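You operate a simulated robot arm through the tools that you are given. There is no shell and no other tool. Be economical: measure what you need, move in short steps, check, and stop when the job is done.

You are at the controls of a simulated two-armed robot. One attempt, no reset.

## Task
Put the yellow size label in the teal tray. Put the black striped bundle on the cabinet top. Take the brown felt block and leave it on the cone table. Put the crate slip on the packing bench away on the third shelf from the top of the stock rack. Take the green band and leave it on the aisle corner of the white top. Put the yellow scrub brush on the shelf under the packing bench. Pull the top wall side drawer open. The order is free. Set down upright: black striped bundle, brown felt block, crate slip, green band.

It is judged by the outcome, as a careful person would: the job done as asked, and still so three seconds after it is handed in. It fails if anything else is knocked over, pushed out of place, dropped, spilled or broken.

## Robot
Two 6-joint arms with fingered hands on one trunk, on a base that drives. Base frame: it is fixed to the floor where the robot stands at the start and does not move with it; the origin is under the middle of the robot, x ahead of it, y to its left, z up; the surface under the hand at the start is at about z = 0.85. Units: m, degrees, N and s.
The left shoulder is at the start at [0.05, 0.17, 1.024], the right one opposite. With the tool pointing down near the work surface each hand reaches from about 0.52 to 0.78 m from the robot's upright axis, wherever it stands, measured 20 degrees to its own side. Places, roughly: aisle corner of the white top [-1.3, -0.4, 0.6]; black striped bundle (13x11x12 cm) [0.7, -0.3, 0.9]; brown felt block (8x5x7 cm) [0.5, -0.3, 0.9]; cabinet top [-1.4, -0.4, 0.6]; cone table [-1.4, 1.6, 0.6]; crate slip [0.5, 0, 1]; green band (8x4x6 cm) [0.5, -1.1, 0.9]; shelf under the packing bench [0.7, -0.3, 0.3]; teal tray (44x24x5 cm) [0.7, -2, 0.8]; third shelf of the stock rack [0.6, 4.3, 1]; top wall side drawer [-1.9, 3.7, 0.8]; yellow scrub brush (8x5x8 cm) [0.5, -1.6, 0.8]; yellow size label [0.5, 0, 0.75]. Payload 3.5 kg a hand.
Tool frame (each hand has its own): the origin (TCP) lies between the finger pads and is the grasp point; the fingertips stand 0.026 m ahead of it; z points along the fingers, y is the line along which they close. The gripper opens to 0.132 m. The gripper's body begins 0.073 m behind the TCP. The gripper is a hand of 3 fingers: y runs from the thumb to the fingers, the wrist lies at [0, 0, -0.234] in the tool frame, and closing takes about 1.5 s.
Orientation is that of the tool frame in the base frame, as [roll, pitch, yaw] about the fixed x, y, z axes, in that order (R = Rz(yaw) Ry(pitch) Rx(roll)). With the fingers straight down and closing along the base's y, the tool's x points along the base's -x, its y along +y and its z along -z.

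## Interface
- The arms move only by the tool play_rows. It takes "left_increments", "right_increments" or both (then of equal length, played together; a hand with none holds still); each is a list of rows, each a list of 6 numbers: the shift along the base's x, y, z in units of 250 mm (1.0 is 250 mm), then the turn, a rotation vector about the base's x, y, z in units of 60 degrees (1.0 is 60 degrees). In form: [[x, y, z, ax, ay, az], ...]. A call has 1 to 8 rows; each row is the pose to reach, as a shift and turn from the pose commanded when the call began. "left_jaw" and "right_jaw" are, for a hand that has rows, the gripper command, from -1 (fully open) to 1 (shut), values between in proportion, set as the call begins (left out, the last holds). A call with a number of a shift or a turn outside -1 to 1 is refused whole. A row lasts 0.2 s, in which the tool goes at most 0.05 m and 8.6 degrees; a call with a longer step from one row to the next is refused whole, and so is a gripper value outside its range. A pose out of reach is approached as far as the arm can. The call stops where the force on the tool passes 40 N (or 10 N more than at its start, if that is more) or the arm is blocked; 0.2 s more then pass. The fingers move at their own pace (about 0.108 m/s each) and stop on an object; they squeeze with about 32 N. The grip force told is the motor's: it shows also when the fingers shut on nothing. Time passes only in rows, and 0.2 s behind the last, so rows that repeat a pose let the fingers close. It gives the time, the measured TCP pose, the force on the tool (base axes), the opening and the grip force at its end, in the units of the frame above (readings bear some noise), with the torque about the TCP (base axes, N m) and any sound that the robot's microphone picked up.
- Cameras (640 x 400 px; columns grow to the right, rows downward): "scene" is now at [0.0344, -0.0215, 1.6116]; the picture's right is [-0.28, -0.96, 0.00], its down [-0.73, 0.21, -0.65] and it looks along [0.62, -0.18, -0.76] (base axes); focal length 256 px, centre (320, 200). "left" rides on the left gripper at [-0.062, 0.003, -0.092] in its tool frame; the picture's right is [-0.05, -1.00, 0.00], its down [0.83, -0.04, -0.56] and it looks along [0.55, -0.03, 0.83] (tool axes); focal length 230 px, centre (320, 200). "right" rides on the right gripper at [0.062, 0.003, -0.092] in its tool frame; the picture's right is [-0.05, 1.00, 0.00], its down [-0.83, -0.04, -0.56] and it looks along [-0.55, -0.03, 0.83] (tool axes); focal length 230 px, centre (320, 200). There is no depth. A picture from a camera that has moved, and an enlarged one, comes with that camera's place and axes in the base frame and with its lens.
- get_image(camera): a new picture of that camera. It takes no simulated time.
- raise_lower(by): slides the trunk up (or, below 0, down) by that many m; the arms and the scene camera ride with it, the base frame stays. It gives what a move gives, with no picture.
- roll_base(legs): drives the robot by 1 to 6 legs, each [ahead, left, turn to the left] in m, m and degrees, along the robot's own axes; the way and the turn of a leg run together, so that a leg with both is an arc; at most 1.5 m and 180 degrees a leg. The arms and the cameras ride along, it lands a little off, and it stops where it bumps. It gives what a move gives.
- curl_fingers(finger1, finger2, thumb_bend, hand): sets how far each is bent, from 0 (flat) to 1 (curled in); at 0.3 the hand is open as for a grip, at 0.7 the pads meet at the TCP. One left out holds its place. A second passes; each finger stops where it meets its share of the squeeze, and holds until it gets a number again. A gripper value or a shape takes the hand back. It gives what a move gives, with no picture; readings hold the bend of each and the force on the fingers (four entries, about 0 where the hand has none), thumb and palm.
- hand_shape(shape, hand): the hand has 3 fingers and takes this shape, open, in about a second: jaw (thumb against the fingers, like two jaws); tri (thumb and two fingers); tip (a fingertip pinch); poke (one finger out to press); point (the index stretched); flat (the hand flat); cup (the hand cupped); fist (a fist). The gripper value then closes the fingers along that shape, each until it touches; the sizes above hold for jaw. It gives what a move gives, with no picture.
- aim_head(pan, tilt): turns the head with the scene camera to pan (to the left, within 86 degrees either way) and tilt (down, from -29 to 69), counted from straight ahead of the robot. It gives what a move gives.
- enlarge(camera, box): a new picture of the part [left, top, right, bottom] of that camera's present view, enlarged. It takes no simulated time.
- finish_job(): hands the job in; it is judged then, once.

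Go step by step. Nothing tells you exact positions but the pictures and the camera data: compare them with the known pose of the tool, close in by small moves and look again before you grip or let go. The budget is 196 turns and 192 pictures, counting those below and the enlarged ones. Unless the task says otherwise, let go and move clear before handing in.

The tools are called as name(argument=value, ...) on one line, values as JSON. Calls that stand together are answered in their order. play_rows: Moves the arms, as the interface text tells. Its arguments: {"type":"object","properties":{"left_increments":{"type":"array"},"left_jaw":{"type":"number"},"right_increments":{"type":"array"},"right_jaw":{"type":"number"}},"required":[]} The other tools are called the same way: raise_lower (by) slides the trunk up or down; hand_shape (shape, hand) gives the hand a shape; curl_fingers (finger1, finger2, thumb_bend, hand) moves the fingers one by one; roll_base (legs) drives the base; aim_head (pan, tilt) turns the head that bears the scene camera; get_image (camera) takes a picture; enlarge (camera, box) takes an enlarged picture of a part of a camera's view; finish_job () hands the job in.

At the start:

```text
time: 0.0
left_tool_pos: [0.5533, -0.0678, 1.1727]
left_ee_rot: [-180.0, 0.0, 180.0]
left_contact_force: [0.1, -0.5, -0.4]
left_moment: [0.0, 0.0, -0.03]
left_finger_gap: 0.1318
left_finger_force: 0.1
left_shape: jaw
left_bend: [0.3, 0.3, 0.3]
left_finger forces: [0.0, 0.0, 0.1, 0.0, 0.0, 0.0]
right_tool_pos: [0.4381, -0.4307, 1.1328]
right_ee_rot: [-180.0, -0.1, -179.9]
right_contact_force: [-0.1, -0.8, 0.3]
right_moment: [0.0, 0.0, 0.01]
right_finger_gap: 0.1319
right_finger_force: 0.0
right_shape: jaw
right_bend: [0.3, 0.3, 0.3]
right_finger forces: [0.1, 0.1, 0.1, 0.1, 0.0, 0.1]
trunk travel left (down, up): [-0.639, 0.071]
robot x, y, heading: [-0.0004, 0.001, 0.0]
head pan, tilt: [-16.0, 49.5]
```

scene: 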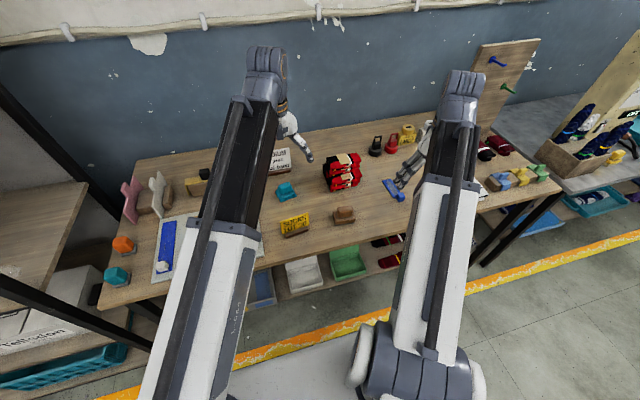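
right: 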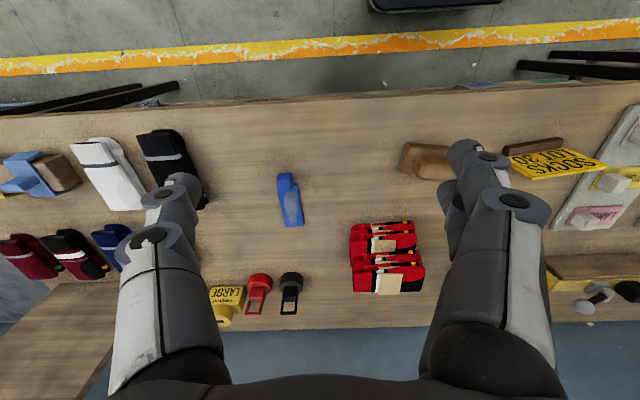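
left: 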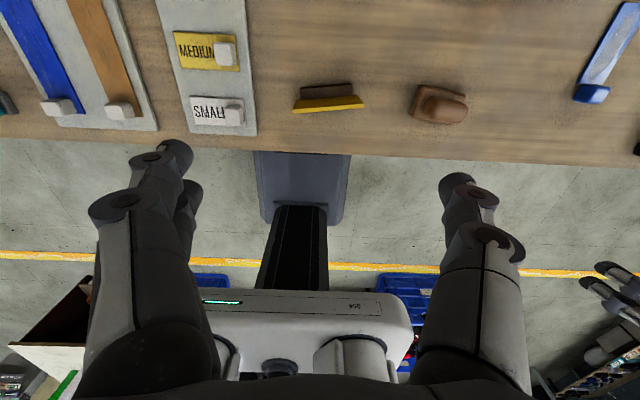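

I see the packing bench ahead with socks, blocks and signs. I'll look around with the head and close up before moving.

enlarge(camera="scene", box=[80, 140, 400, 340])

enlarge(camera="left", box=[140, 0, 540, 250])

enlarge(camera="right", box=[320, 80, 640, 280])

aim_head(pan=-70, tilt=30)

get_image(camera="scene")

```text
2.00 times, centred on (240, 240) of scene
camera zoom: at [0.0344, -0.0215, 1.6116], right [-0.28, -0.96, 0.0], down [-0.73, 0.21, -0.65], along [0.62, -0.18, -0.76], focal length 512 px, centre (480, 120)
```

zoom: 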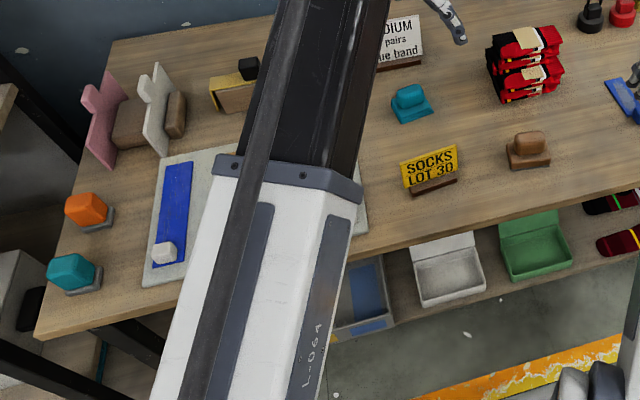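

```text
1.60 times, centred on (340, 125) of left
camera zoom: at [0.6147, -0.0642, 1.2654], right [0.05, -1.0, 0.0], down [-0.83, -0.04, 0.56], along [-0.55, -0.03, -0.83], focal length 368 px, centre (288, 320)
```

zoom: 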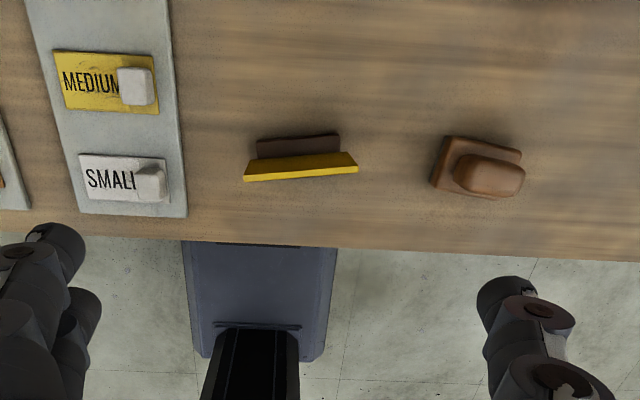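

```text
2.00 times, centred on (480, 180) of right
camera zoom: at [0.3752, -0.4264, 1.2268], right [0.05, 1.0, 0.0], down [0.83, -0.04, 0.56], along [0.55, -0.03, -0.83], focal length 460 px, centre (0, 240)
```

zoom: 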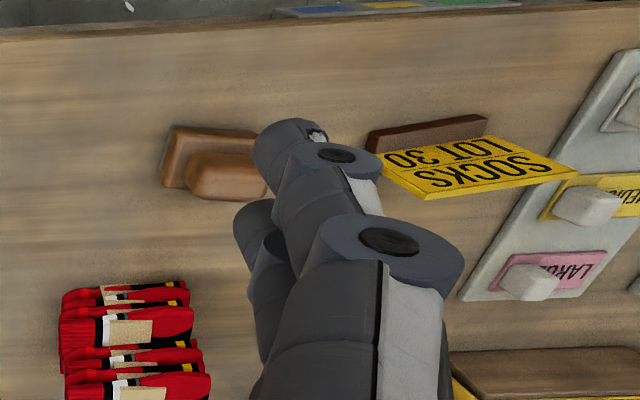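

```text
time: 1.2
left_tool_pos: [0.5543, -0.0666, 1.1733]
left_ee_rot: [-180.0, 0.0, -180.0]
left_contact_force: [-0.7, 0.2, 0.5]
left_moment: [0.01, 0.0, -0.01]
left_finger_gap: 0.1318
left_finger_force: 0.1
left_shape: jaw
left_bend: [0.3, 0.3, 0.3]
left_finger forces: [0.0, 0.1, 0.0, 0.0, 0.0, 0.0]
right_tool_pos: [0.4365, -0.4309, 1.1346]
right_ee_rot: [180.0, 0.1, -180.0]
right_contact_force: [0.0, -1.0, 0.5]
right_moment: [-0.02, 0.02, 0.01]
right_finger_gap: 0.132
right_finger_force: 0.0
right_shape: jaw
right_bend: [0.3, 0.3, 0.3]
right_finger forces: [0.0, 0.0, 0.0, 0.0, 0.2, 0.0]
trunk travel left (down, up): [-0.639, 0.071]
robot x, y, heading: [0.0024, -0.0027, 0.2]
head pan, tilt: [-70.0, 30.0]
```

```text
185 pictures are left
camera scene: at [-0.009, -0.0851, 1.6404], right [-0.94, -0.34, 0.0], down [-0.17, 0.47, -0.87], along [0.3, -0.81, -0.5], focal length 256 px, centre (320, 200)
```

scene: 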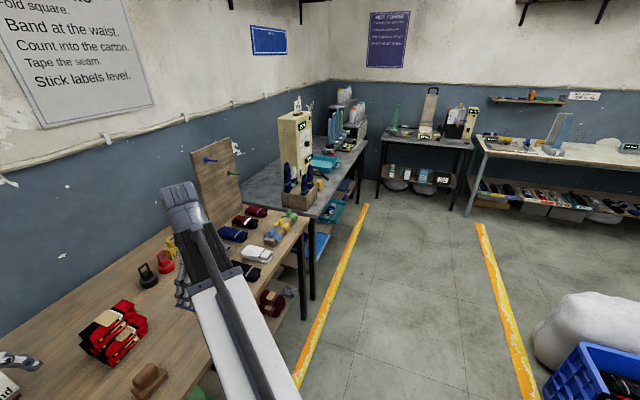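

The red/black bundle, brown felt block and the yellow "SOCKS LOT 30" slip stand on the bench ahead; further right are other benches. I keep surveying.

enlarge(camera="scene", box=[160, 80, 400, 230])

aim_head(pan=70, tilt=25)

get_image(camera="scene")

aim_head(pan=15, tilt=55)

get_image(camera="scene")

```text
2.67 times, centred on (280, 155) of scene
camera zoom: at [-0.009, -0.0851, 1.6404], right [-0.94, -0.34, 0.0], down [-0.17, 0.47, -0.87], along [0.3, -0.81, -0.5], focal length 682 px, centre (427, 320)
```

zoom: 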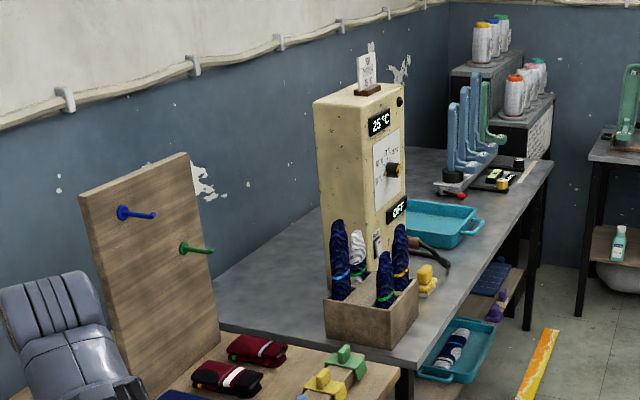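

```text
time: 3.5
left_tool_pos: [0.5548, -0.0665, 1.1732]
left_ee_rot: [179.9, -0.1, 180.0]
left_contact_force: [0.5, -0.4, 0.6]
left_moment: [-0.03, 0.05, 0.0]
left_finger_gap: 0.1318
left_finger_force: 0.0
left_shape: jaw
left_bend: [0.3, 0.3, 0.3]
left_finger forces: [0.0, 0.0, 0.0, 0.0, 0.0, 0.1]
right_tool_pos: [0.4373, -0.4313, 1.1341]
right_ee_rot: [180.0, 0.0, -179.9]
right_contact_force: [-0.3, 0.7, -0.3]
right_moment: [-0.01, 0.01, 0.0]
right_finger_gap: 0.1319
right_finger_force: 0.0
right_shape: jaw
right_bend: [0.3, 0.3, 0.3]
right_finger forces: [0.0, 0.0, 0.0, 0.0, 0.1, 0.0]
trunk travel left (down, up): [-0.639, 0.071]
robot x, y, heading: [-0.0003, -0.0018, -0.1]
head pan, tilt: [70.0, 25.0]
```

```text
183 pictures are left
camera scene: at [-0.0085, 0.0864, 1.6484], right [0.94, -0.34, 0.0], down [-0.14, -0.4, -0.91], along [0.31, 0.85, -0.42], focal length 256 px, centre (320, 200)
```

scene: 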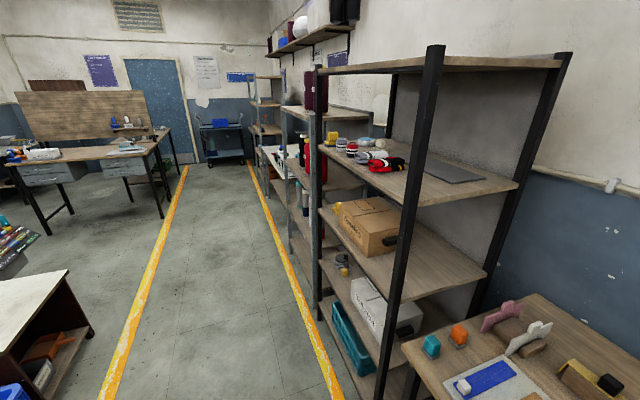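

```text
time: 4.7
left_tool_pos: [0.553, -0.0672, 1.1743]
left_ee_rot: [180.0, -0.1, 180.0]
left_contact_force: [0.9, 0.1, 0.2]
left_moment: [0.02, -0.01, -0.01]
left_finger_gap: 0.1322
left_finger_force: 0.0
left_shape: jaw
left_bend: [0.3, 0.3, 0.3]
left_finger forces: [0.0, 0.0, 0.0, 0.0, 0.0, 0.1]
right_tool_pos: [0.438, -0.4313, 1.133]
right_ee_rot: [-180.0, 0.0, -180.0]
right_contact_force: [-1.0, 0.6, -0.8]
right_moment: [0.0, 0.01, 0.01]
right_finger_gap: 0.1319
right_finger_force: 0.0
right_shape: jaw
right_bend: [0.3, 0.3, 0.3]
right_finger forces: [0.0, 0.1, 0.0, 0.1, 0.1, 0.1]
trunk travel left (down, up): [-0.639, 0.071]
robot x, y, heading: [0.0014, -0.0007, 0.1]
head pan, tilt: [15.0, 55.0]
```

```text
182 pictures are left
camera scene: at [0.0296, 0.0186, 1.6044], right [0.26, -0.97, 0.0], down [-0.79, -0.21, -0.57], along [0.55, 0.15, -0.82], focal length 256 px, centre (320, 200)
```

scene: 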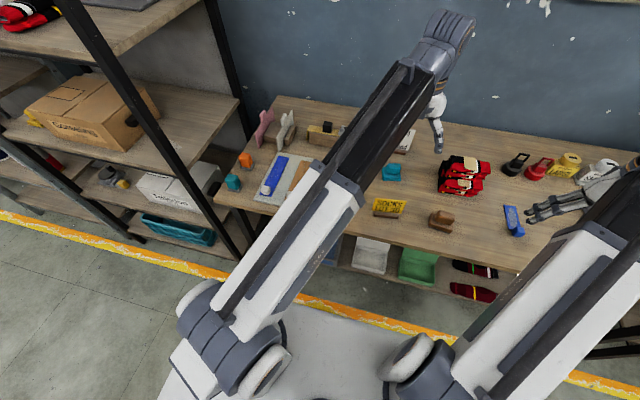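

The yellow MEDIUM label on the grey board (about x 0.60, y 0.10) is the size label, with a white knob on it. I'll move the left hand over it for a close look.

play_rows(left_increments=[[0.04, 0.16, -0.05, 0, 0, 0], [0.08, 0.33, -0.1, 0, 0, 0], [0.12, 0.5, -0.15, 0, 0, 0], [0.16, 0.66, -0.2, 0, 0, 0]])

get_image(camera="left")

aim_head(pan=0, tilt=50)

get_image(camera="scene")

```text
time: 5.7
left_tool_pos: [0.5958, 0.0962, 1.1248]
left_ee_rot: [180.0, 0.0, -180.0]
left_contact_force: [0.7, -0.8, -0.5]
left_moment: [0.01, -0.01, -0.02]
left_finger_gap: 0.132
left_finger_force: 0.0
left_shape: jaw
left_bend: [0.3, 0.3, 0.3]
left_finger forces: [0.1, 0.0, 0.0, 0.1, 0.0, 0.1]
right_tool_pos: [0.4365, -0.4307, 1.1345]
right_ee_rot: [180.0, 0.0, 179.9]
right_contact_force: [-0.4, 0.0, 0.3]
right_moment: [0.03, 0.01, 0.01]
right_finger_gap: 0.1317
right_finger_force: 0.1
right_shape: jaw
right_bend: [0.3, 0.3, 0.3]
right_finger forces: [0.0, 0.1, 0.1, 0.0, 0.0, 0.1]
trunk travel left (down, up): [-0.639, 0.071]
robot x, y, heading: [0.0015, -0.0022, 0.0]
head pan, tilt: [15.0, 55.0]
```

```text
181 pictures are left
camera left: at [0.6559, 0.0995, 1.2158], right [0.05, -1.0, 0.0], down [-0.83, -0.04, 0.56], along [-0.55, -0.03, -0.83], focal length 230 px, centre (320, 200)
```

left: 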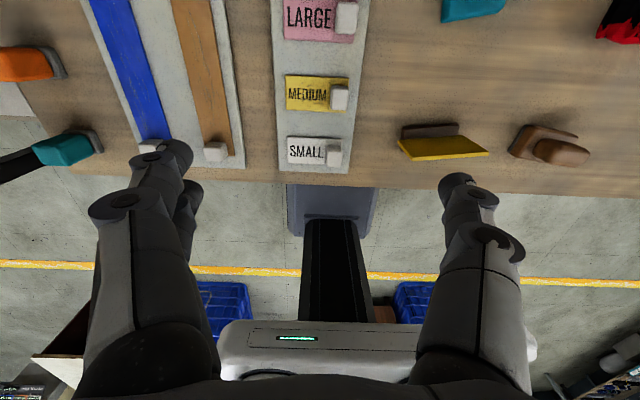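

```text
time: 6.5
left_tool_pos: [0.5953, 0.0958, 1.1249]
left_ee_rot: [180.0, 0.0, 180.0]
left_contact_force: [0.1, 0.5, 0.6]
left_moment: [0.03, 0.03, -0.02]
left_finger_gap: 0.132
left_finger_force: 0.1
left_shape: jaw
left_bend: [0.3, 0.3, 0.3]
left_finger forces: [0.0, 0.1, 0.1, 0.1, 0.0, 0.0]
right_tool_pos: [0.4372, -0.4312, 1.1339]
right_ee_rot: [180.0, 0.0, -180.0]
right_contact_force: [0.4, 0.2, -0.2]
right_moment: [-0.02, 0.02, 0.02]
right_finger_gap: 0.1317
right_finger_force: 0.0
right_shape: jaw
right_bend: [0.3, 0.3, 0.3]
right_finger forces: [0.0, 0.0, 0.0, 0.0, 0.0, 0.0]
trunk travel left (down, up): [-0.639, 0.071]
robot x, y, heading: [-0.0015, 0.0023, 0.3]
head pan, tilt: [0.0, 50.0]
```

```text
180 pictures are left
camera scene: at [0.037, -0.0001, 1.6109], right [0.0, -1.0, 0.0], down [-0.77, 0.0, -0.64], along [0.64, 0.0, -0.77], focal length 256 px, centre (320, 200)
```

scene: 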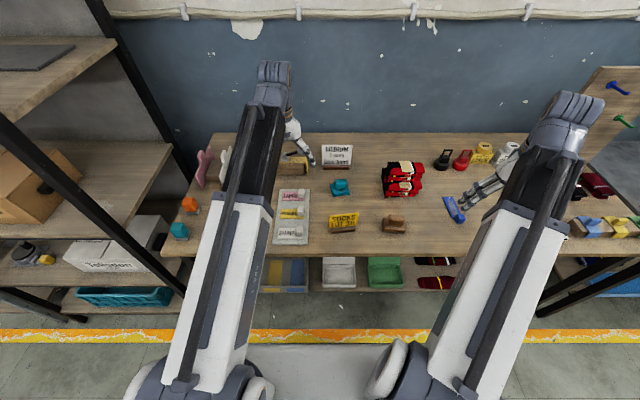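

The knob solves to about (0.600, 0.068, 0.876). Going down above it for a check.

play_rows(left_increments=[[0.0, -0.03, -0.15, 0, 0, 0], [0.01, -0.06, -0.3, 0, 0, 0], [0.02, -0.09, -0.45, 0, 0, 0], [0.02, -0.112, -0.6, 0, 0, 0]], left_jaw=0.0)

get_image(camera="left")

```text
time: 7.5
left_tool_pos: [0.5988, 0.0687, 0.9725]
left_ee_rot: [180.0, 0.0, 180.0]
left_contact_force: [-0.1, -0.4, -0.2]
left_moment: [-0.02, 0.0, -0.01]
left_finger_gap: 0.0665
left_finger_force: 0.1
left_shape: jaw
left_bend: [0.73, 0.73, 0.7]
left_finger forces: [0.0, 0.0, 0.1, 0.0, 0.0, 0.0]
right_tool_pos: [0.4377, -0.43, 1.134]
right_ee_rot: [180.0, 0.0, 180.0]
right_contact_force: [0.8, 0.4, -0.1]
right_moment: [-0.02, -0.01, 0.02]
right_finger_gap: 0.1322
right_finger_force: 0.1
right_shape: jaw
right_bend: [0.3, 0.3, 0.3]
right_finger forces: [0.0, 0.1, 0.0, 0.0, 0.1, 0.0]
trunk travel left (down, up): [-0.639, 0.071]
robot x, y, heading: [-0.0044, -0.001, -0.2]
head pan, tilt: [0.0, 50.0]
```

```text
179 pictures are left
camera left: at [0.6593, 0.0714, 1.0647], right [0.05, -1.0, 0.0], down [-0.83, -0.04, 0.56], along [-0.55, -0.03, -0.83], focal length 230 px, centre (320, 200)
```

left: 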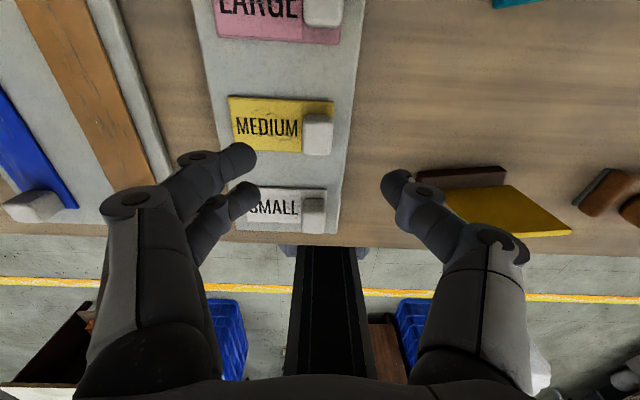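

Aligned. I descend to just above the label and close on the knob.

play_rows(left_increments=[[0, 0.003, -0.12, 0, 0, 0], [0, 0.005, -0.24, 0, 0, 0], [0, 0.005, -0.33, 0, 0, 0]])

get_image(camera="left")

```text
time: 8.3
left_tool_pos: [0.5972, 0.0714, 0.8916]
left_ee_rot: [179.9, -0.1, -180.0]
left_contact_force: [0.0, 0.3, 0.3]
left_moment: [-0.03, 0.01, -0.02]
left_finger_gap: 0.0666
left_finger_force: 0.1
left_shape: jaw
left_bend: [0.73, 0.73, 0.7]
left_finger forces: [0.0, 0.0, 0.0, 0.0, 0.0, 0.0]
right_tool_pos: [0.4363, -0.4302, 1.1329]
right_ee_rot: [-179.9, 0.0, -179.9]
right_contact_force: [0.3, -0.1, 0.4]
right_moment: [-0.03, -0.03, -0.03]
right_finger_gap: 0.1319
right_finger_force: 0.0
right_shape: jaw
right_bend: [0.3, 0.3, 0.3]
right_finger forces: [0.1, 0.0, 0.0, 0.0, 0.0, 0.0]
trunk travel left (down, up): [-0.639, 0.071]
robot x, y, heading: [-0.0026, -0.0002, 0.0]
head pan, tilt: [0.0, 50.0]
```

```text
178 pictures are left
camera left: at [0.6589, 0.0744, 0.9832], right [0.05, -1.0, 0.0], down [-0.83, -0.04, 0.55], along [-0.55, -0.03, -0.83], focal length 230 px, centre (320, 200)
```

left: 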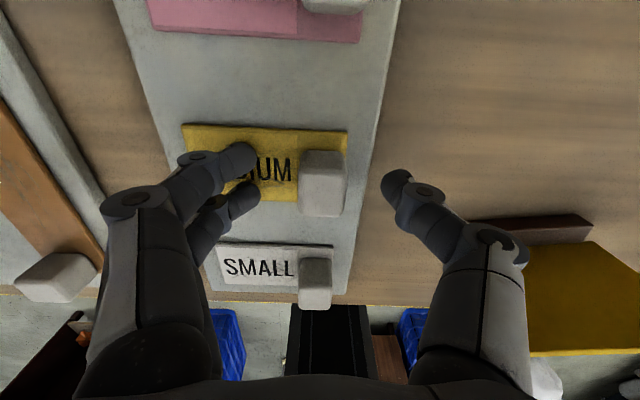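

play_rows(left_increments=[[0, 0, -0.024, 0, 0, 0], [0, 0, -0.024, 0, 0, 0], [0, 0, -0.024, 0, 0, 0], [0, 0, -0.024, 0, 0, 0], [0, 0, -0.024, 0, 0, 0], [0, 0, -0.024, 0, 0, 0]], left_jaw=1.0)

get_image(camera="left")

```text
time: 9.7
left_tool_pos: [0.597, 0.0693, 0.8874]
left_ee_rot: [-180.0, 0.3, -180.0]
left_contact_force: [2.7, -9.2, 33.3]
left_moment: [0.31, -0.05, -0.09]
left_finger_gap: 0.0252
left_finger_force: 32.1
left_shape: jaw
left_bend: [0.77, 0.77, 0.71]
left_finger forces: [22.5, 22.9, 0.0, 0.0, 36.6, 0.0]
right_tool_pos: [0.436, -0.4323, 1.135]
right_ee_rot: [179.9, 0.1, -180.0]
right_contact_force: [0.3, -0.2, -0.1]
right_moment: [0.02, 0.01, 0.02]
right_finger_gap: 0.1319
right_finger_force: 0.0
right_shape: jaw
right_bend: [0.3, 0.3, 0.3]
right_finger forces: [0.0, 0.0, 0.1, 0.1, 0.1, 0.0]
trunk travel left (down, up): [-0.639, 0.071]
robot x, y, heading: [-0.0012, 0.0017, -0.3]
head pan, tilt: [0.0, 50.0]
```

```text
177 pictures are left
camera left: at [0.6578, 0.0728, 0.9794], right [0.05, -1.0, 0.0], down [-0.83, -0.04, 0.55], along [-0.55, -0.03, -0.83], focal length 230 px, centre (320, 200)
```

left: 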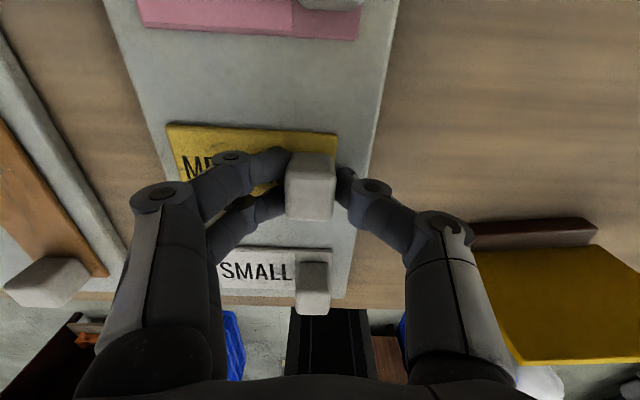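

play_rows(left_increments=[[0, 0, 0.04, 0, 0, 0], [0, 0, 0.12, 0, 0, 0], [0, 0, 0.25, 0, 0, 0], [0, 0, 0.4, 0, 0, 0], [0, 0, 0.6, 0, 0, 0], [0, 0, 0.8, 0, 0, 0]])

get_image(camera="left")

get_image(camera="scene")

```text
time: 11.1
left_tool_pos: [0.6006, 0.0701, 1.0857]
left_ee_rot: [-180.0, 0.0, -180.0]
left_contact_force: [-0.8, 0.3, -0.9]
left_moment: [-0.01, -0.02, 0.0]
left_finger_gap: 0.0223
left_finger_force: 32.1
left_shape: jaw
left_bend: [0.75, 0.75, 0.71]
left_finger forces: [13.3, 13.5, 0.0, 0.0, 26.9, 0.1]
right_tool_pos: [0.4374, -0.4315, 1.1341]
right_ee_rot: [180.0, 0.0, 179.9]
right_contact_force: [-0.3, -0.2, 0.2]
right_moment: [0.01, -0.03, 0.02]
right_finger_gap: 0.1317
right_finger_force: 0.0
right_shape: jaw
right_bend: [0.3, 0.3, 0.3]
right_finger forces: [0.0, 0.0, 0.1, 0.1, 0.0, 0.0]
trunk travel left (down, up): [-0.639, 0.071]
robot x, y, heading: [0.0005, -0.0008, 0.1]
head pan, tilt: [0.0, 50.0]
```

```text
176 pictures are left
camera left: at [0.6614, 0.0744, 1.1781], right [0.05, -1.0, 0.0], down [-0.83, -0.04, 0.56], along [-0.55, -0.03, -0.83], focal length 230 px, centre (320, 200)
```

left: 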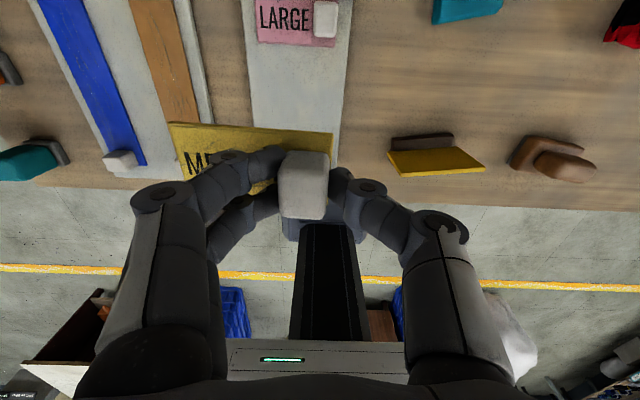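

```text
175 pictures are left
camera scene: at [0.0368, -0.0002, 1.6109], right [0.0, -1.0, 0.0], down [-0.77, 0.0, -0.64], along [0.64, 0.0, -0.77], focal length 256 px, centre (320, 200)
```

scene: 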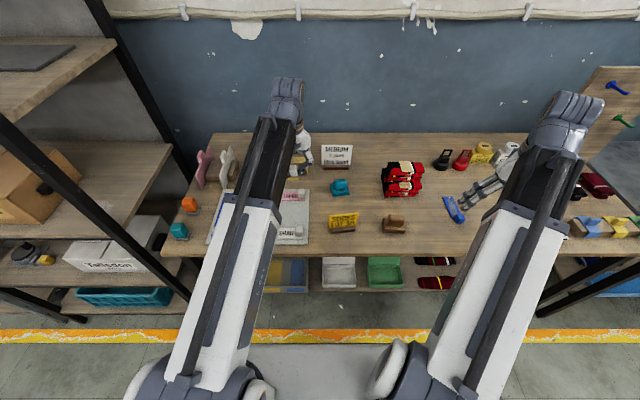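

Label held. I'll back off and strafe right toward the teal tray, then look.

roll_base(legs=[[-0.3, 0, 0], [0, -1.3, 0]])

aim_head(pan=-25, tilt=45)

get_image(camera="scene")

```text
time: 19.2
left_tool_pos: [0.2936, -1.2222, 1.086]
left_ee_rot: [179.9, -0.1, 179.7]
left_contact_force: [-0.2, 0.4, 0.1]
left_moment: [0.01, 0.01, 0.03]
left_finger_gap: 0.0226
left_finger_force: 32.0
left_shape: jaw
left_bend: [0.75, 0.75, 0.71]
left_finger forces: [13.4, 13.3, 0.0, 0.1, 27.0, 0.0]
right_tool_pos: [0.1268, -1.7242, 1.134]
right_ee_rot: [180.0, 0.0, 179.7]
right_contact_force: [0.9, -0.2, 0.4]
right_moment: [-0.03, 0.0, 0.01]
right_finger_gap: 0.1318
right_finger_force: 0.1
right_shape: jaw
right_bend: [0.3, 0.3, 0.3]
right_finger forces: [0.0, 0.0, 0.1, 0.1, 0.0, 0.0]
trunk travel left (down, up): [-0.639, 0.071]
robot x, y, heading: [-0.3068, -1.2945, -0.4]
head pan, tilt: [0.0, 50.0]
```

```text
time: 20.1
left_tool_pos: [0.2943, -1.2222, 1.0854]
left_ee_rot: [-179.9, 0.0, 179.8]
left_contact_force: [-0.9, -0.1, -0.3]
left_moment: [-0.02, -0.02, -0.03]
left_finger_gap: 0.0225
left_finger_force: 32.6
left_shape: jaw
left_bend: [0.75, 0.75, 0.71]
left_finger forces: [13.4, 13.3, 0.1, 0.0, 26.9, 0.0]
right_tool_pos: [0.1277, -1.724, 1.1347]
right_ee_rot: [-180.0, 0.0, 179.7]
right_contact_force: [0.5, -0.2, -0.8]
right_moment: [-0.02, 0.01, 0.01]
right_finger_gap: 0.1318
right_finger_force: 0.1
right_shape: jaw
right_bend: [0.3, 0.3, 0.3]
right_finger forces: [0.0, 0.0, 0.0, 0.0, 0.0, 0.0]
trunk travel left (down, up): [-0.639, 0.071]
robot x, y, heading: [-0.3083, -1.2899, -0.2]
head pan, tilt: [-25.0, 45.0]
```

```text
174 pictures are left
camera scene: at [-0.2738, -1.3245, 1.6178], right [-0.43, -0.9, 0.0], down [-0.64, 0.3, -0.71], along [0.64, -0.3, -0.71], focal length 256 px, centre (320, 200)
```

scene: 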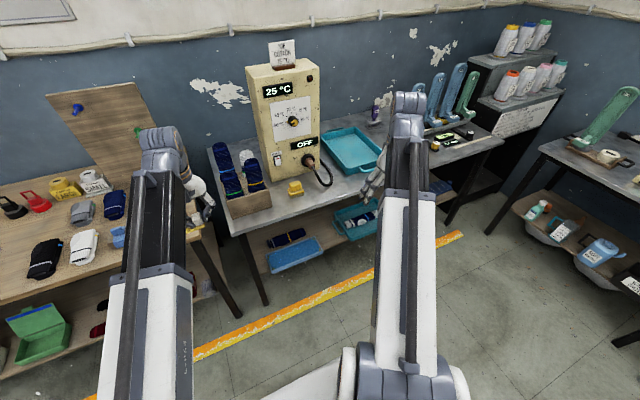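

The tray's at about (0.74, -2.0), brush at (0.59, -1.6). I drive to put the left hand over the tray.

roll_base(legs=[[0, -0.78, 0], [0.38, 0, 0]])

aim_head(pan=0, tilt=50)

get_image(camera="scene")

get_image(camera="left")

```text
time: 26.4
left_tool_pos: [0.6774, -1.9964, 1.0841]
left_ee_rot: [-180.0, 0.0, -179.8]
left_contact_force: [-0.5, -0.5, -0.6]
left_moment: [0.0, 0.03, -0.02]
left_finger_gap: 0.0227
left_finger_force: 31.8
left_shape: jaw
left_bend: [0.75, 0.75, 0.71]
left_finger forces: [13.3, 13.6, 0.1, 0.0, 26.9, 0.0]
right_tool_pos: [0.5158, -2.4995, 1.1326]
right_ee_rot: [179.9, 0.0, -179.7]
right_contact_force: [0.4, 0.3, 0.5]
right_moment: [0.02, 0.05, 0.02]
right_finger_gap: 0.132
right_finger_force: 0.1
right_shape: jaw
right_bend: [0.3, 0.3, 0.3]
right_finger forces: [0.0, 0.0, 0.0, 0.0, 0.0, 0.0]
trunk travel left (down, up): [-0.639, 0.071]
robot x, y, heading: [0.0761, -2.0704, 0.1]
head pan, tilt: [-25.0, 45.0]
```

```text
time: 27.2
left_tool_pos: [0.6755, -1.9982, 1.0858]
left_ee_rot: [180.0, 0.0, -179.9]
left_contact_force: [-0.1, 0.7, 0.4]
left_moment: [0.04, 0.0, 0.01]
left_finger_gap: 0.0226
left_finger_force: 31.8
left_shape: jaw
left_bend: [0.75, 0.75, 0.71]
left_finger forces: [13.4, 13.4, 0.0, 0.1, 26.9, 0.0]
right_tool_pos: [0.5152, -2.4997, 1.1334]
right_ee_rot: [179.9, 0.1, -179.8]
right_contact_force: [-0.1, -0.7, 0.0]
right_moment: [-0.01, -0.02, 0.01]
right_finger_gap: 0.1315
right_finger_force: 0.0
right_shape: jaw
right_bend: [0.3, 0.3, 0.3]
right_finger forces: [0.0, 0.0, 0.0, 0.1, 0.0, 0.0]
trunk travel left (down, up): [-0.639, 0.071]
robot x, y, heading: [0.0737, -2.071, 0.4]
head pan, tilt: [0.0, 50.0]
```

```text
173 pictures are left
camera scene: at [0.1131, -2.0703, 1.6109], right [0.0, -1.0, 0.0], down [-0.77, 0.0, -0.64], along [0.64, 0.0, -0.77], focal length 256 px, centre (320, 200)
```

scene: 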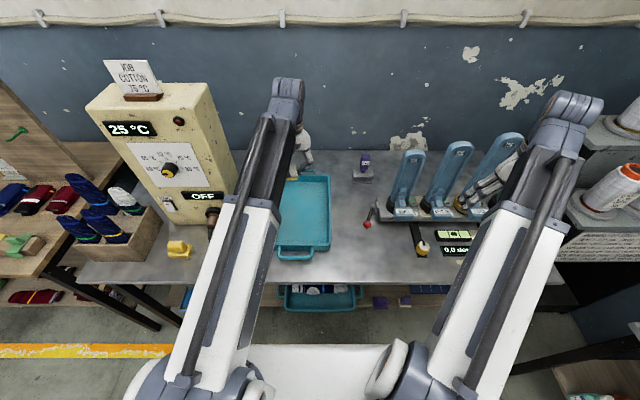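

```text
172 pictures are left
camera left: at [0.7374, -1.9936, 1.1775], right [0.06, -1.0, 0.0], down [-0.83, -0.05, 0.56], along [-0.55, -0.03, -0.83], focal length 230 px, centre (320, 200)
```

left: 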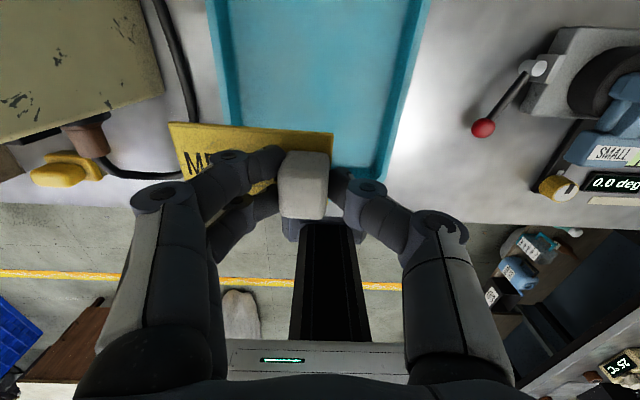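

Tray spans x 0.53–0.92, y −1.90…−2.11. I shift slightly and descend into it.

play_rows(left_increments=[[0.03, -0.06, -0.14, 0, 0, 0], [0.06, -0.12, -0.3, 0, 0, 0], [0.08, -0.12, -0.48, 0, 0, 0], [0.08, -0.12, -0.66, 0, 0, 0], [0.08, -0.12, -0.84, 0, 0, 0], [0.08, -0.12, -0.94, 0, 0, 0]])

get_image(camera="left")

get_image(camera="scene")

```text
time: 28.6
left_tool_pos: [0.6981, -2.0268, 0.8487]
left_ee_rot: [180.0, 0.1, -179.8]
left_contact_force: [-0.1, -0.2, 0.1]
left_moment: [0.01, 0.0, 0.0]
left_finger_gap: 0.0225
left_finger_force: 32.1
left_shape: jaw
left_bend: [0.75, 0.75, 0.71]
left_finger forces: [13.4, 13.5, 0.1, 0.0, 26.8, 0.0]
right_tool_pos: [0.5149, -2.5007, 1.1345]
right_ee_rot: [179.9, 0.0, -179.8]
right_contact_force: [-0.9, -0.6, -0.3]
right_moment: [0.02, -0.03, -0.01]
right_finger_gap: 0.1318
right_finger_force: 0.0
right_shape: jaw
right_bend: [0.3, 0.3, 0.3]
right_finger forces: [0.0, 0.0, 0.1, 0.0, 0.0, 0.0]
trunk travel left (down, up): [-0.639, 0.071]
robot x, y, heading: [0.0731, -2.0736, 0.0]
head pan, tilt: [0.0, 50.0]
```

```text
171 pictures are left
camera left: at [0.7591, -2.0235, 0.9411], right [0.06, -1.0, 0.0], down [-0.83, -0.05, 0.56], along [-0.55, -0.03, -0.83], focal length 230 px, centre (320, 200)
```

left: 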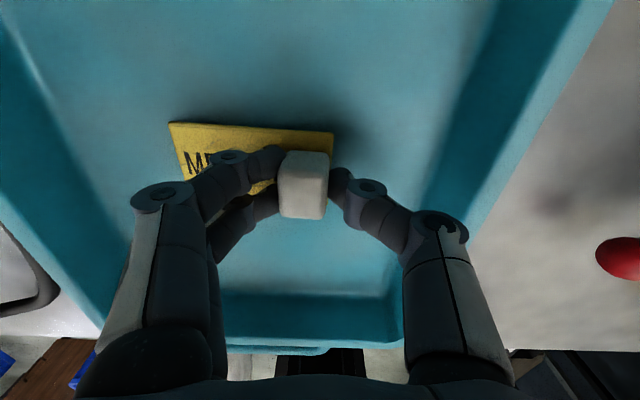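

```text
170 pictures are left
camera scene: at [0.1132, -2.0702, 1.6109], right [0.0, -1.0, 0.0], down [-0.77, 0.0, -0.64], along [0.64, 0.0, -0.77], focal length 256 px, centre (320, 200)
```

scene: 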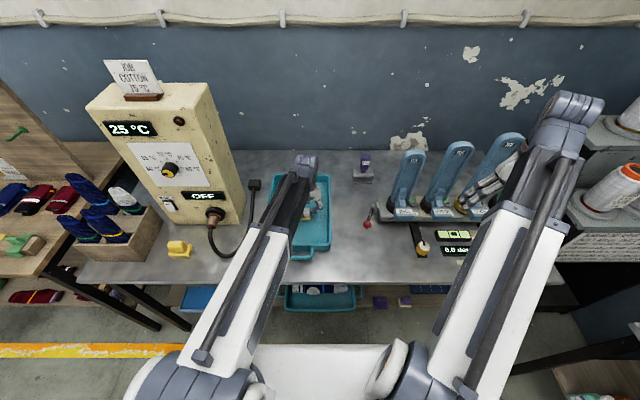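

play_rows(left_increments=[[0, 0, -0.05, 0, 0, 0], [0, 0, -0.09, 0, 0, 0], [0, 0, -0.12, 0, 0, 0], [0, 0, -0.15, 0, 0, 0], [0, 0, -0.18, 0, 0, 0]])

```text
time: 29.3
left_tool_pos: [0.6979, -2.0273, 0.8351]
left_ee_rot: [-180.0, 0.5, -179.8]
left_contact_force: [-6.3, 0.9, 25.2]
left_moment: [0.54, 0.23, 0.15]
left_finger_gap: 0.0233
left_finger_force: 31.8
left_shape: jaw
left_bend: [0.77, 0.77, 0.71]
left_finger forces: [25.5, 27.1, 0.0, 0.1, 30.1, 0.0]
right_tool_pos: [0.5133, -2.5003, 1.1358]
right_ee_rot: [180.0, 0.1, -179.8]
right_contact_force: [-0.1, 0.0, -0.6]
right_moment: [-0.02, -0.01, -0.02]
right_finger_gap: 0.1316
right_finger_force: 0.0
right_shape: jaw
right_bend: [0.3, 0.3, 0.3]
right_finger forces: [0.1, 0.0, 0.1, 0.0, 0.0, 0.0]
trunk travel left (down, up): [-0.639, 0.071]
robot x, y, heading: [0.0733, -2.0684, 0.3]
head pan, tilt: [0.0, 50.0]
stopped in row 3 (left hand): the force on the tool passed its limit at 47 N (the readings are from after the stop); the commanded pose is now the measured one
```

Contact with the tray floor at TCP 0.835. I open and lift.

play_rows(left_increments=[[0, 0, 0.012, 0, 0, 0], [0, 0, 0.012, 0, 0, 0], [0, 0, 0.012, 0, 0, 0], [0, 0, 0.06, 0, 0, 0], [0, 0, 0.2, 0, 0, 0], [0, 0, 0.4, 0, 0, 0], [0, 0, 0.6, 0, 0, 0], [0, 0, 0.8, 0, 0, 0]], left_jaw=0.2)

get_image(camera="left")

```text
time: 31.1
left_tool_pos: [0.701, -2.0299, 1.0332]
left_ee_rot: [180.0, 0.4, -179.8]
left_contact_force: [0.6, 0.0, 0.3]
left_moment: [0.0, 0.01, 0.02]
left_finger_gap: 0.0524
left_finger_force: 0.1
left_shape: jaw
left_bend: [0.73, 0.73, 0.7]
left_finger forces: [0.1, 0.1, 0.0, 0.1, 0.0, 0.1]
right_tool_pos: [0.5138, -2.4997, 1.1339]
right_ee_rot: [179.9, -0.1, -179.8]
right_contact_force: [-0.8, 0.4, 1.4]
right_moment: [-0.01, 0.02, 0.01]
right_finger_gap: 0.1316
right_finger_force: 0.1
right_shape: jaw
right_bend: [0.3, 0.3, 0.3]
right_finger forces: [0.1, 0.0, 0.0, 0.0, 0.0, 0.0]
trunk travel left (down, up): [-0.639, 0.071]
robot x, y, heading: [0.078, -2.0698, 0.3]
head pan, tilt: [0.0, 50.0]
```

```text
169 pictures are left
camera left: at [0.761, -2.0243, 1.1258], right [0.06, -1.0, 0.0], down [-0.83, -0.05, 0.55], along [-0.55, -0.03, -0.84], focal length 230 px, centre (320, 200)
```

left: 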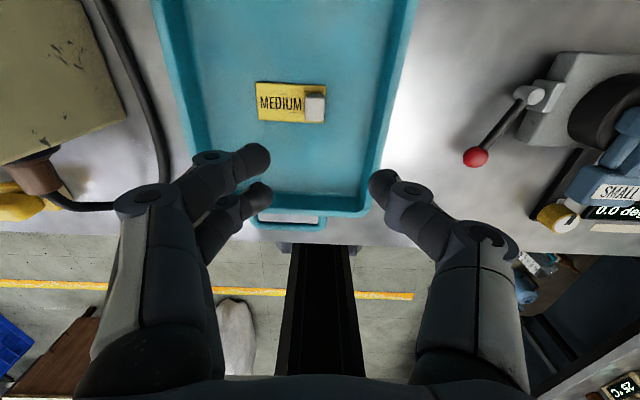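

Label lies in the tray. Next: back off, strafe to y≈−1.37 for brush (right hand) and green band (left hand).

roll_base(legs=[[-0.38, 0, 0], [0, 0.7, 0]])

get_image(camera="scene")

```text
time: 36.9
left_tool_pos: [0.3114, -1.3129, 1.0331]
left_ee_rot: [180.0, 0.5, -178.7]
left_contact_force: [-0.1, 1.1, 0.3]
left_moment: [0.04, -0.03, -0.01]
left_finger_gap: 0.0523
left_finger_force: 0.1
left_shape: jaw
left_bend: [0.73, 0.73, 0.7]
left_finger forces: [0.0, 0.0, 0.0, 0.0, 0.0, 0.0]
right_tool_pos: [0.1328, -1.7884, 1.1338]
right_ee_rot: [-180.0, 0.1, -178.8]
right_contact_force: [-0.1, 0.2, 0.6]
right_moment: [-0.06, 0.01, 0.0]
right_finger_gap: 0.1318
right_finger_force: 0.1
right_shape: jaw
right_bend: [0.3, 0.3, 0.3]
right_finger forces: [0.0, 0.1, 0.0, 0.2, 0.0, 0.0]
trunk travel left (down, up): [-0.639, 0.071]
robot x, y, heading: [-0.3179, -1.3677, 1.4]
head pan, tilt: [0.0, 50.0]
```

```text
168 pictures are left
camera scene: at [-0.2763, -1.3672, 1.6109], right [0.02, -1.0, 0.0], down [-0.77, -0.02, -0.64], along [0.64, 0.01, -0.77], focal length 256 px, centre (320, 200)
```

scene: 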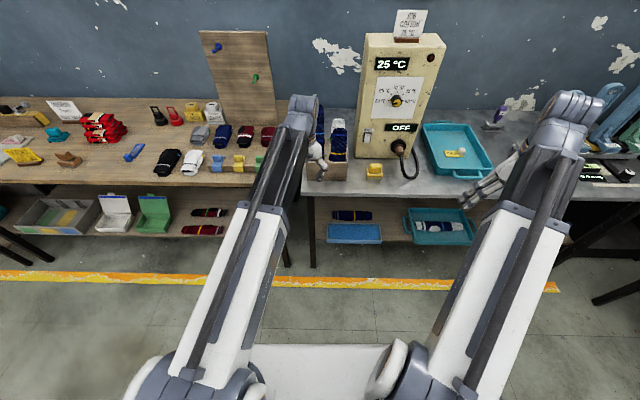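

enlarge(camera="scene", box=[150, 110, 310, 210])

enlarge(camera="scene", box=[310, 130, 470, 230])

```text
4.00 times, centred on (230, 160) of scene
camera zoom: at [-0.2763, -1.3672, 1.6109], right [0.02, -1.0, 0.0], down [-0.77, -0.02, -0.64], along [0.64, 0.01, -0.77], focal length 1024 px, centre (680, 360)
```

zoom: 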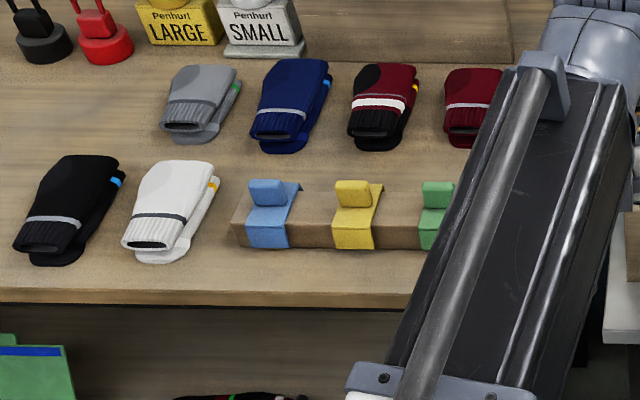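

```text
4.00 times, centred on (390, 180) of scene
camera zoom: at [-0.2763, -1.3672, 1.6109], right [0.02, -1.0, 0.0], down [-0.77, -0.02, -0.64], along [0.64, 0.01, -0.77], focal length 1024 px, centre (40, 280)
```

zoom: 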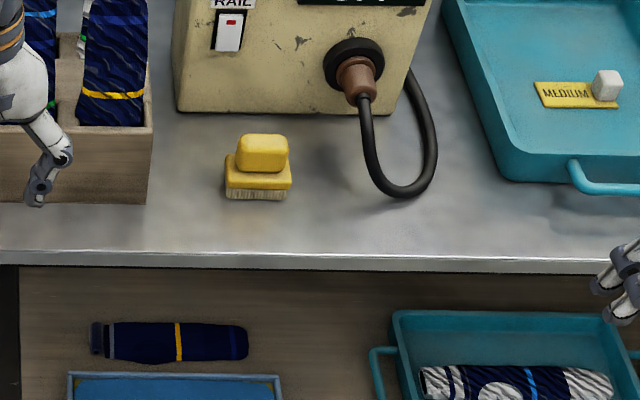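

The green band is a saddle with a knob at about (0.52, −1.106); the brush at (0.55, −1.597). I pre-position both hands, then drive up.

play_rows(left_increments=[[-0.04, 0.14, 0.04, 0, 0, 0], [-0.09, 0.28, 0.08, 0, 0, 0], [-0.14, 0.42, 0.12, 0, 0, 0], [-0.18, 0.56, 0.16, 0, 0, 0], [-0.23, 0.7, 0.2, 0, 0, 0], [-0.28, 0.84, 0.2, 0, 0, 0]], right_increments=[[0.08, 0.12, -0.05, 0, 0, 0], [0.16, 0.25, -0.1, 0, 0, 0], [0.24, 0.38, -0.16, 0, 0, 0], [0.32, 0.51, -0.22, 0, 0, 0], [0.4, 0.64, -0.28, 0, 0, 0], [0.48, 0.76, -0.32, 0, 0, 0]], left_jaw=0.0, right_jaw=-0.3)

roll_base(legs=[[0.29, 0, -1.4]])

get_image(camera="right")

get_image(camera="left")

```text
time: 38.3
left_tool_pos: [0.2418, -1.1008, 1.0819]
left_ee_rot: [-180.0, 0.5, -178.8]
left_contact_force: [0.1, 0.2, -0.5]
left_moment: [-0.02, -0.03, -0.01]
left_finger_gap: 0.0655
left_finger_force: 0.1
left_shape: jaw
left_bend: [0.73, 0.73, 0.7]
left_finger forces: [0.0, 0.0, 0.0, 0.0, 0.0, 0.1]
right_tool_pos: [0.2538, -1.5987, 1.0542]
right_ee_rot: [-179.9, 0.1, -178.7]
right_contact_force: [-0.5, 0.2, 0.6]
right_moment: [-0.03, 0.0, -0.03]
right_finger_gap: 0.0862
right_finger_force: 0.1
right_shape: jaw
right_bend: [0.7, 0.7, 0.67]
right_finger forces: [0.0, 0.0, 0.1, 0.0, 0.0, 0.1]
trunk travel left (down, up): [-0.639, 0.071]
robot x, y, heading: [-0.3123, -1.3645, 1.3]
head pan, tilt: [0.0, 50.0]
```

```text
time: 40.3
left_tool_pos: [0.5375, -1.1152, 1.0811]
left_ee_rot: [-180.0, 0.5, 179.7]
left_contact_force: [-0.1, -0.2, -0.5]
left_moment: [-0.02, 0.02, -0.01]
left_finger_gap: 0.0652
left_finger_force: 0.0
left_shape: jaw
left_bend: [0.73, 0.73, 0.7]
left_finger forces: [0.0, 0.0, 0.0, 0.0, 0.0, 0.0]
right_tool_pos: [0.5355, -1.6124, 1.0534]
right_ee_rot: [-180.0, 0.0, 179.7]
right_contact_force: [0.4, 0.2, -1.4]
right_moment: [-0.02, 0.02, -0.01]
right_finger_gap: 0.0863
right_finger_force: 0.0
right_shape: jaw
right_bend: [0.7, 0.7, 0.67]
right_finger forces: [0.0, 0.0, 0.0, 0.0, 0.0, 0.1]
trunk travel left (down, up): [-0.639, 0.071]
robot x, y, heading: [-0.0246, -1.3669, -0.5]
head pan, tilt: [0.0, 50.0]
```

```text
165 pictures are left
camera right: at [0.4739, -1.6065, 1.1468], right [0.06, 1.0, 0.0], down [0.83, -0.05, 0.55], along [0.55, -0.03, -0.83], focal length 230 px, centre (320, 200)
```

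right: 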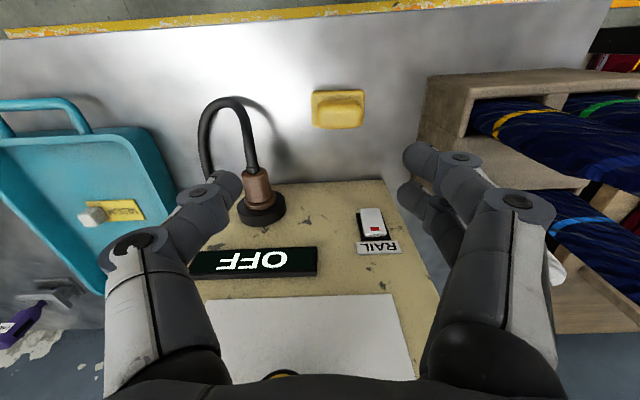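

```text
164 pictures are left
camera left: at [0.5981, -1.1112, 1.1738], right [0.05, -1.0, 0.0], down [-0.83, -0.04, 0.55], along [-0.55, -0.03, -0.84], focal length 230 px, centre (320, 200)
```

left: 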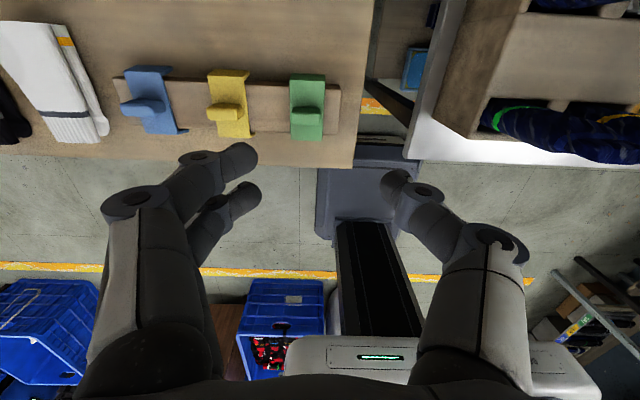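

play_rows(left_increments=[[-0.02, 0.03, -0.14, 0, 0, 0], [-0.04, 0.05, -0.28, 0, 0, 0], [-0.04, 0.05, -0.42, 0, 0, 0]], right_increments=[[0.0, 0.05, -0.18, 0, 0, 0], [0.01, 0.1, -0.36, 0, 0, 0], [0.02, 0.1, -0.52, 0, 0, 0]])

get_image(camera="right")

get_image(camera="left")

```text
time: 41.1
left_tool_pos: [0.5254, -1.1019, 0.976]
left_ee_rot: [180.0, 0.4, 179.7]
left_contact_force: [-0.1, 0.5, -0.2]
left_moment: [0.01, 0.01, 0.01]
left_finger_gap: 0.0655
left_finger_force: 0.0
left_shape: jaw
left_bend: [0.73, 0.73, 0.7]
left_finger forces: [0.0, 0.1, 0.0, 0.0, 0.0, 0.0]
right_tool_pos: [0.5401, -1.5843, 0.9237]
right_ee_rot: [180.0, 0.0, 179.6]
right_contact_force: [0.2, 0.5, 0.1]
right_moment: [0.0, 0.01, 0.02]
right_finger_gap: 0.086
right_finger_force: 0.0
right_shape: jaw
right_bend: [0.7, 0.7, 0.67]
right_finger forces: [0.0, 0.0, 0.1, 0.1, 0.0, 0.0]
trunk travel left (down, up): [-0.639, 0.071]
robot x, y, heading: [-0.0225, -1.3651, -0.3]
head pan, tilt: [0.0, 50.0]
```

```text
163 pictures are left
camera right: at [0.479, -1.58, 1.0167], right [0.06, 1.0, 0.0], down [0.83, -0.05, 0.56], along [0.55, -0.03, -0.83], focal length 230 px, centre (320, 200)
```

right: 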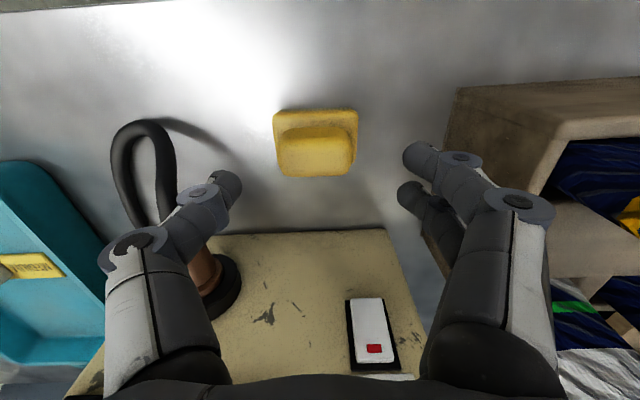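

```text
162 pictures are left
camera left: at [0.5862, -1.0982, 1.0689], right [0.05, -1.0, 0.0], down [-0.84, -0.04, 0.55], along [-0.55, -0.03, -0.84], focal length 230 px, centre (320, 200)
```

left: 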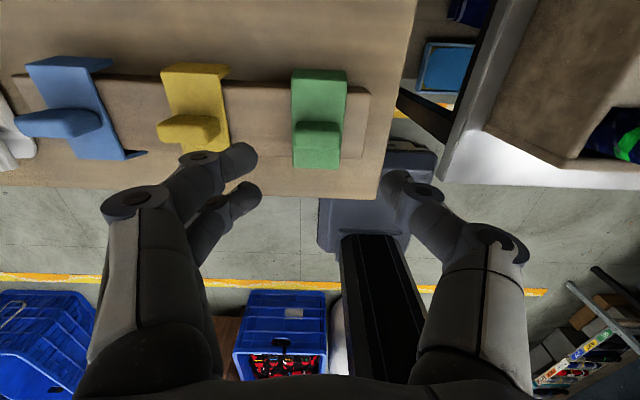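

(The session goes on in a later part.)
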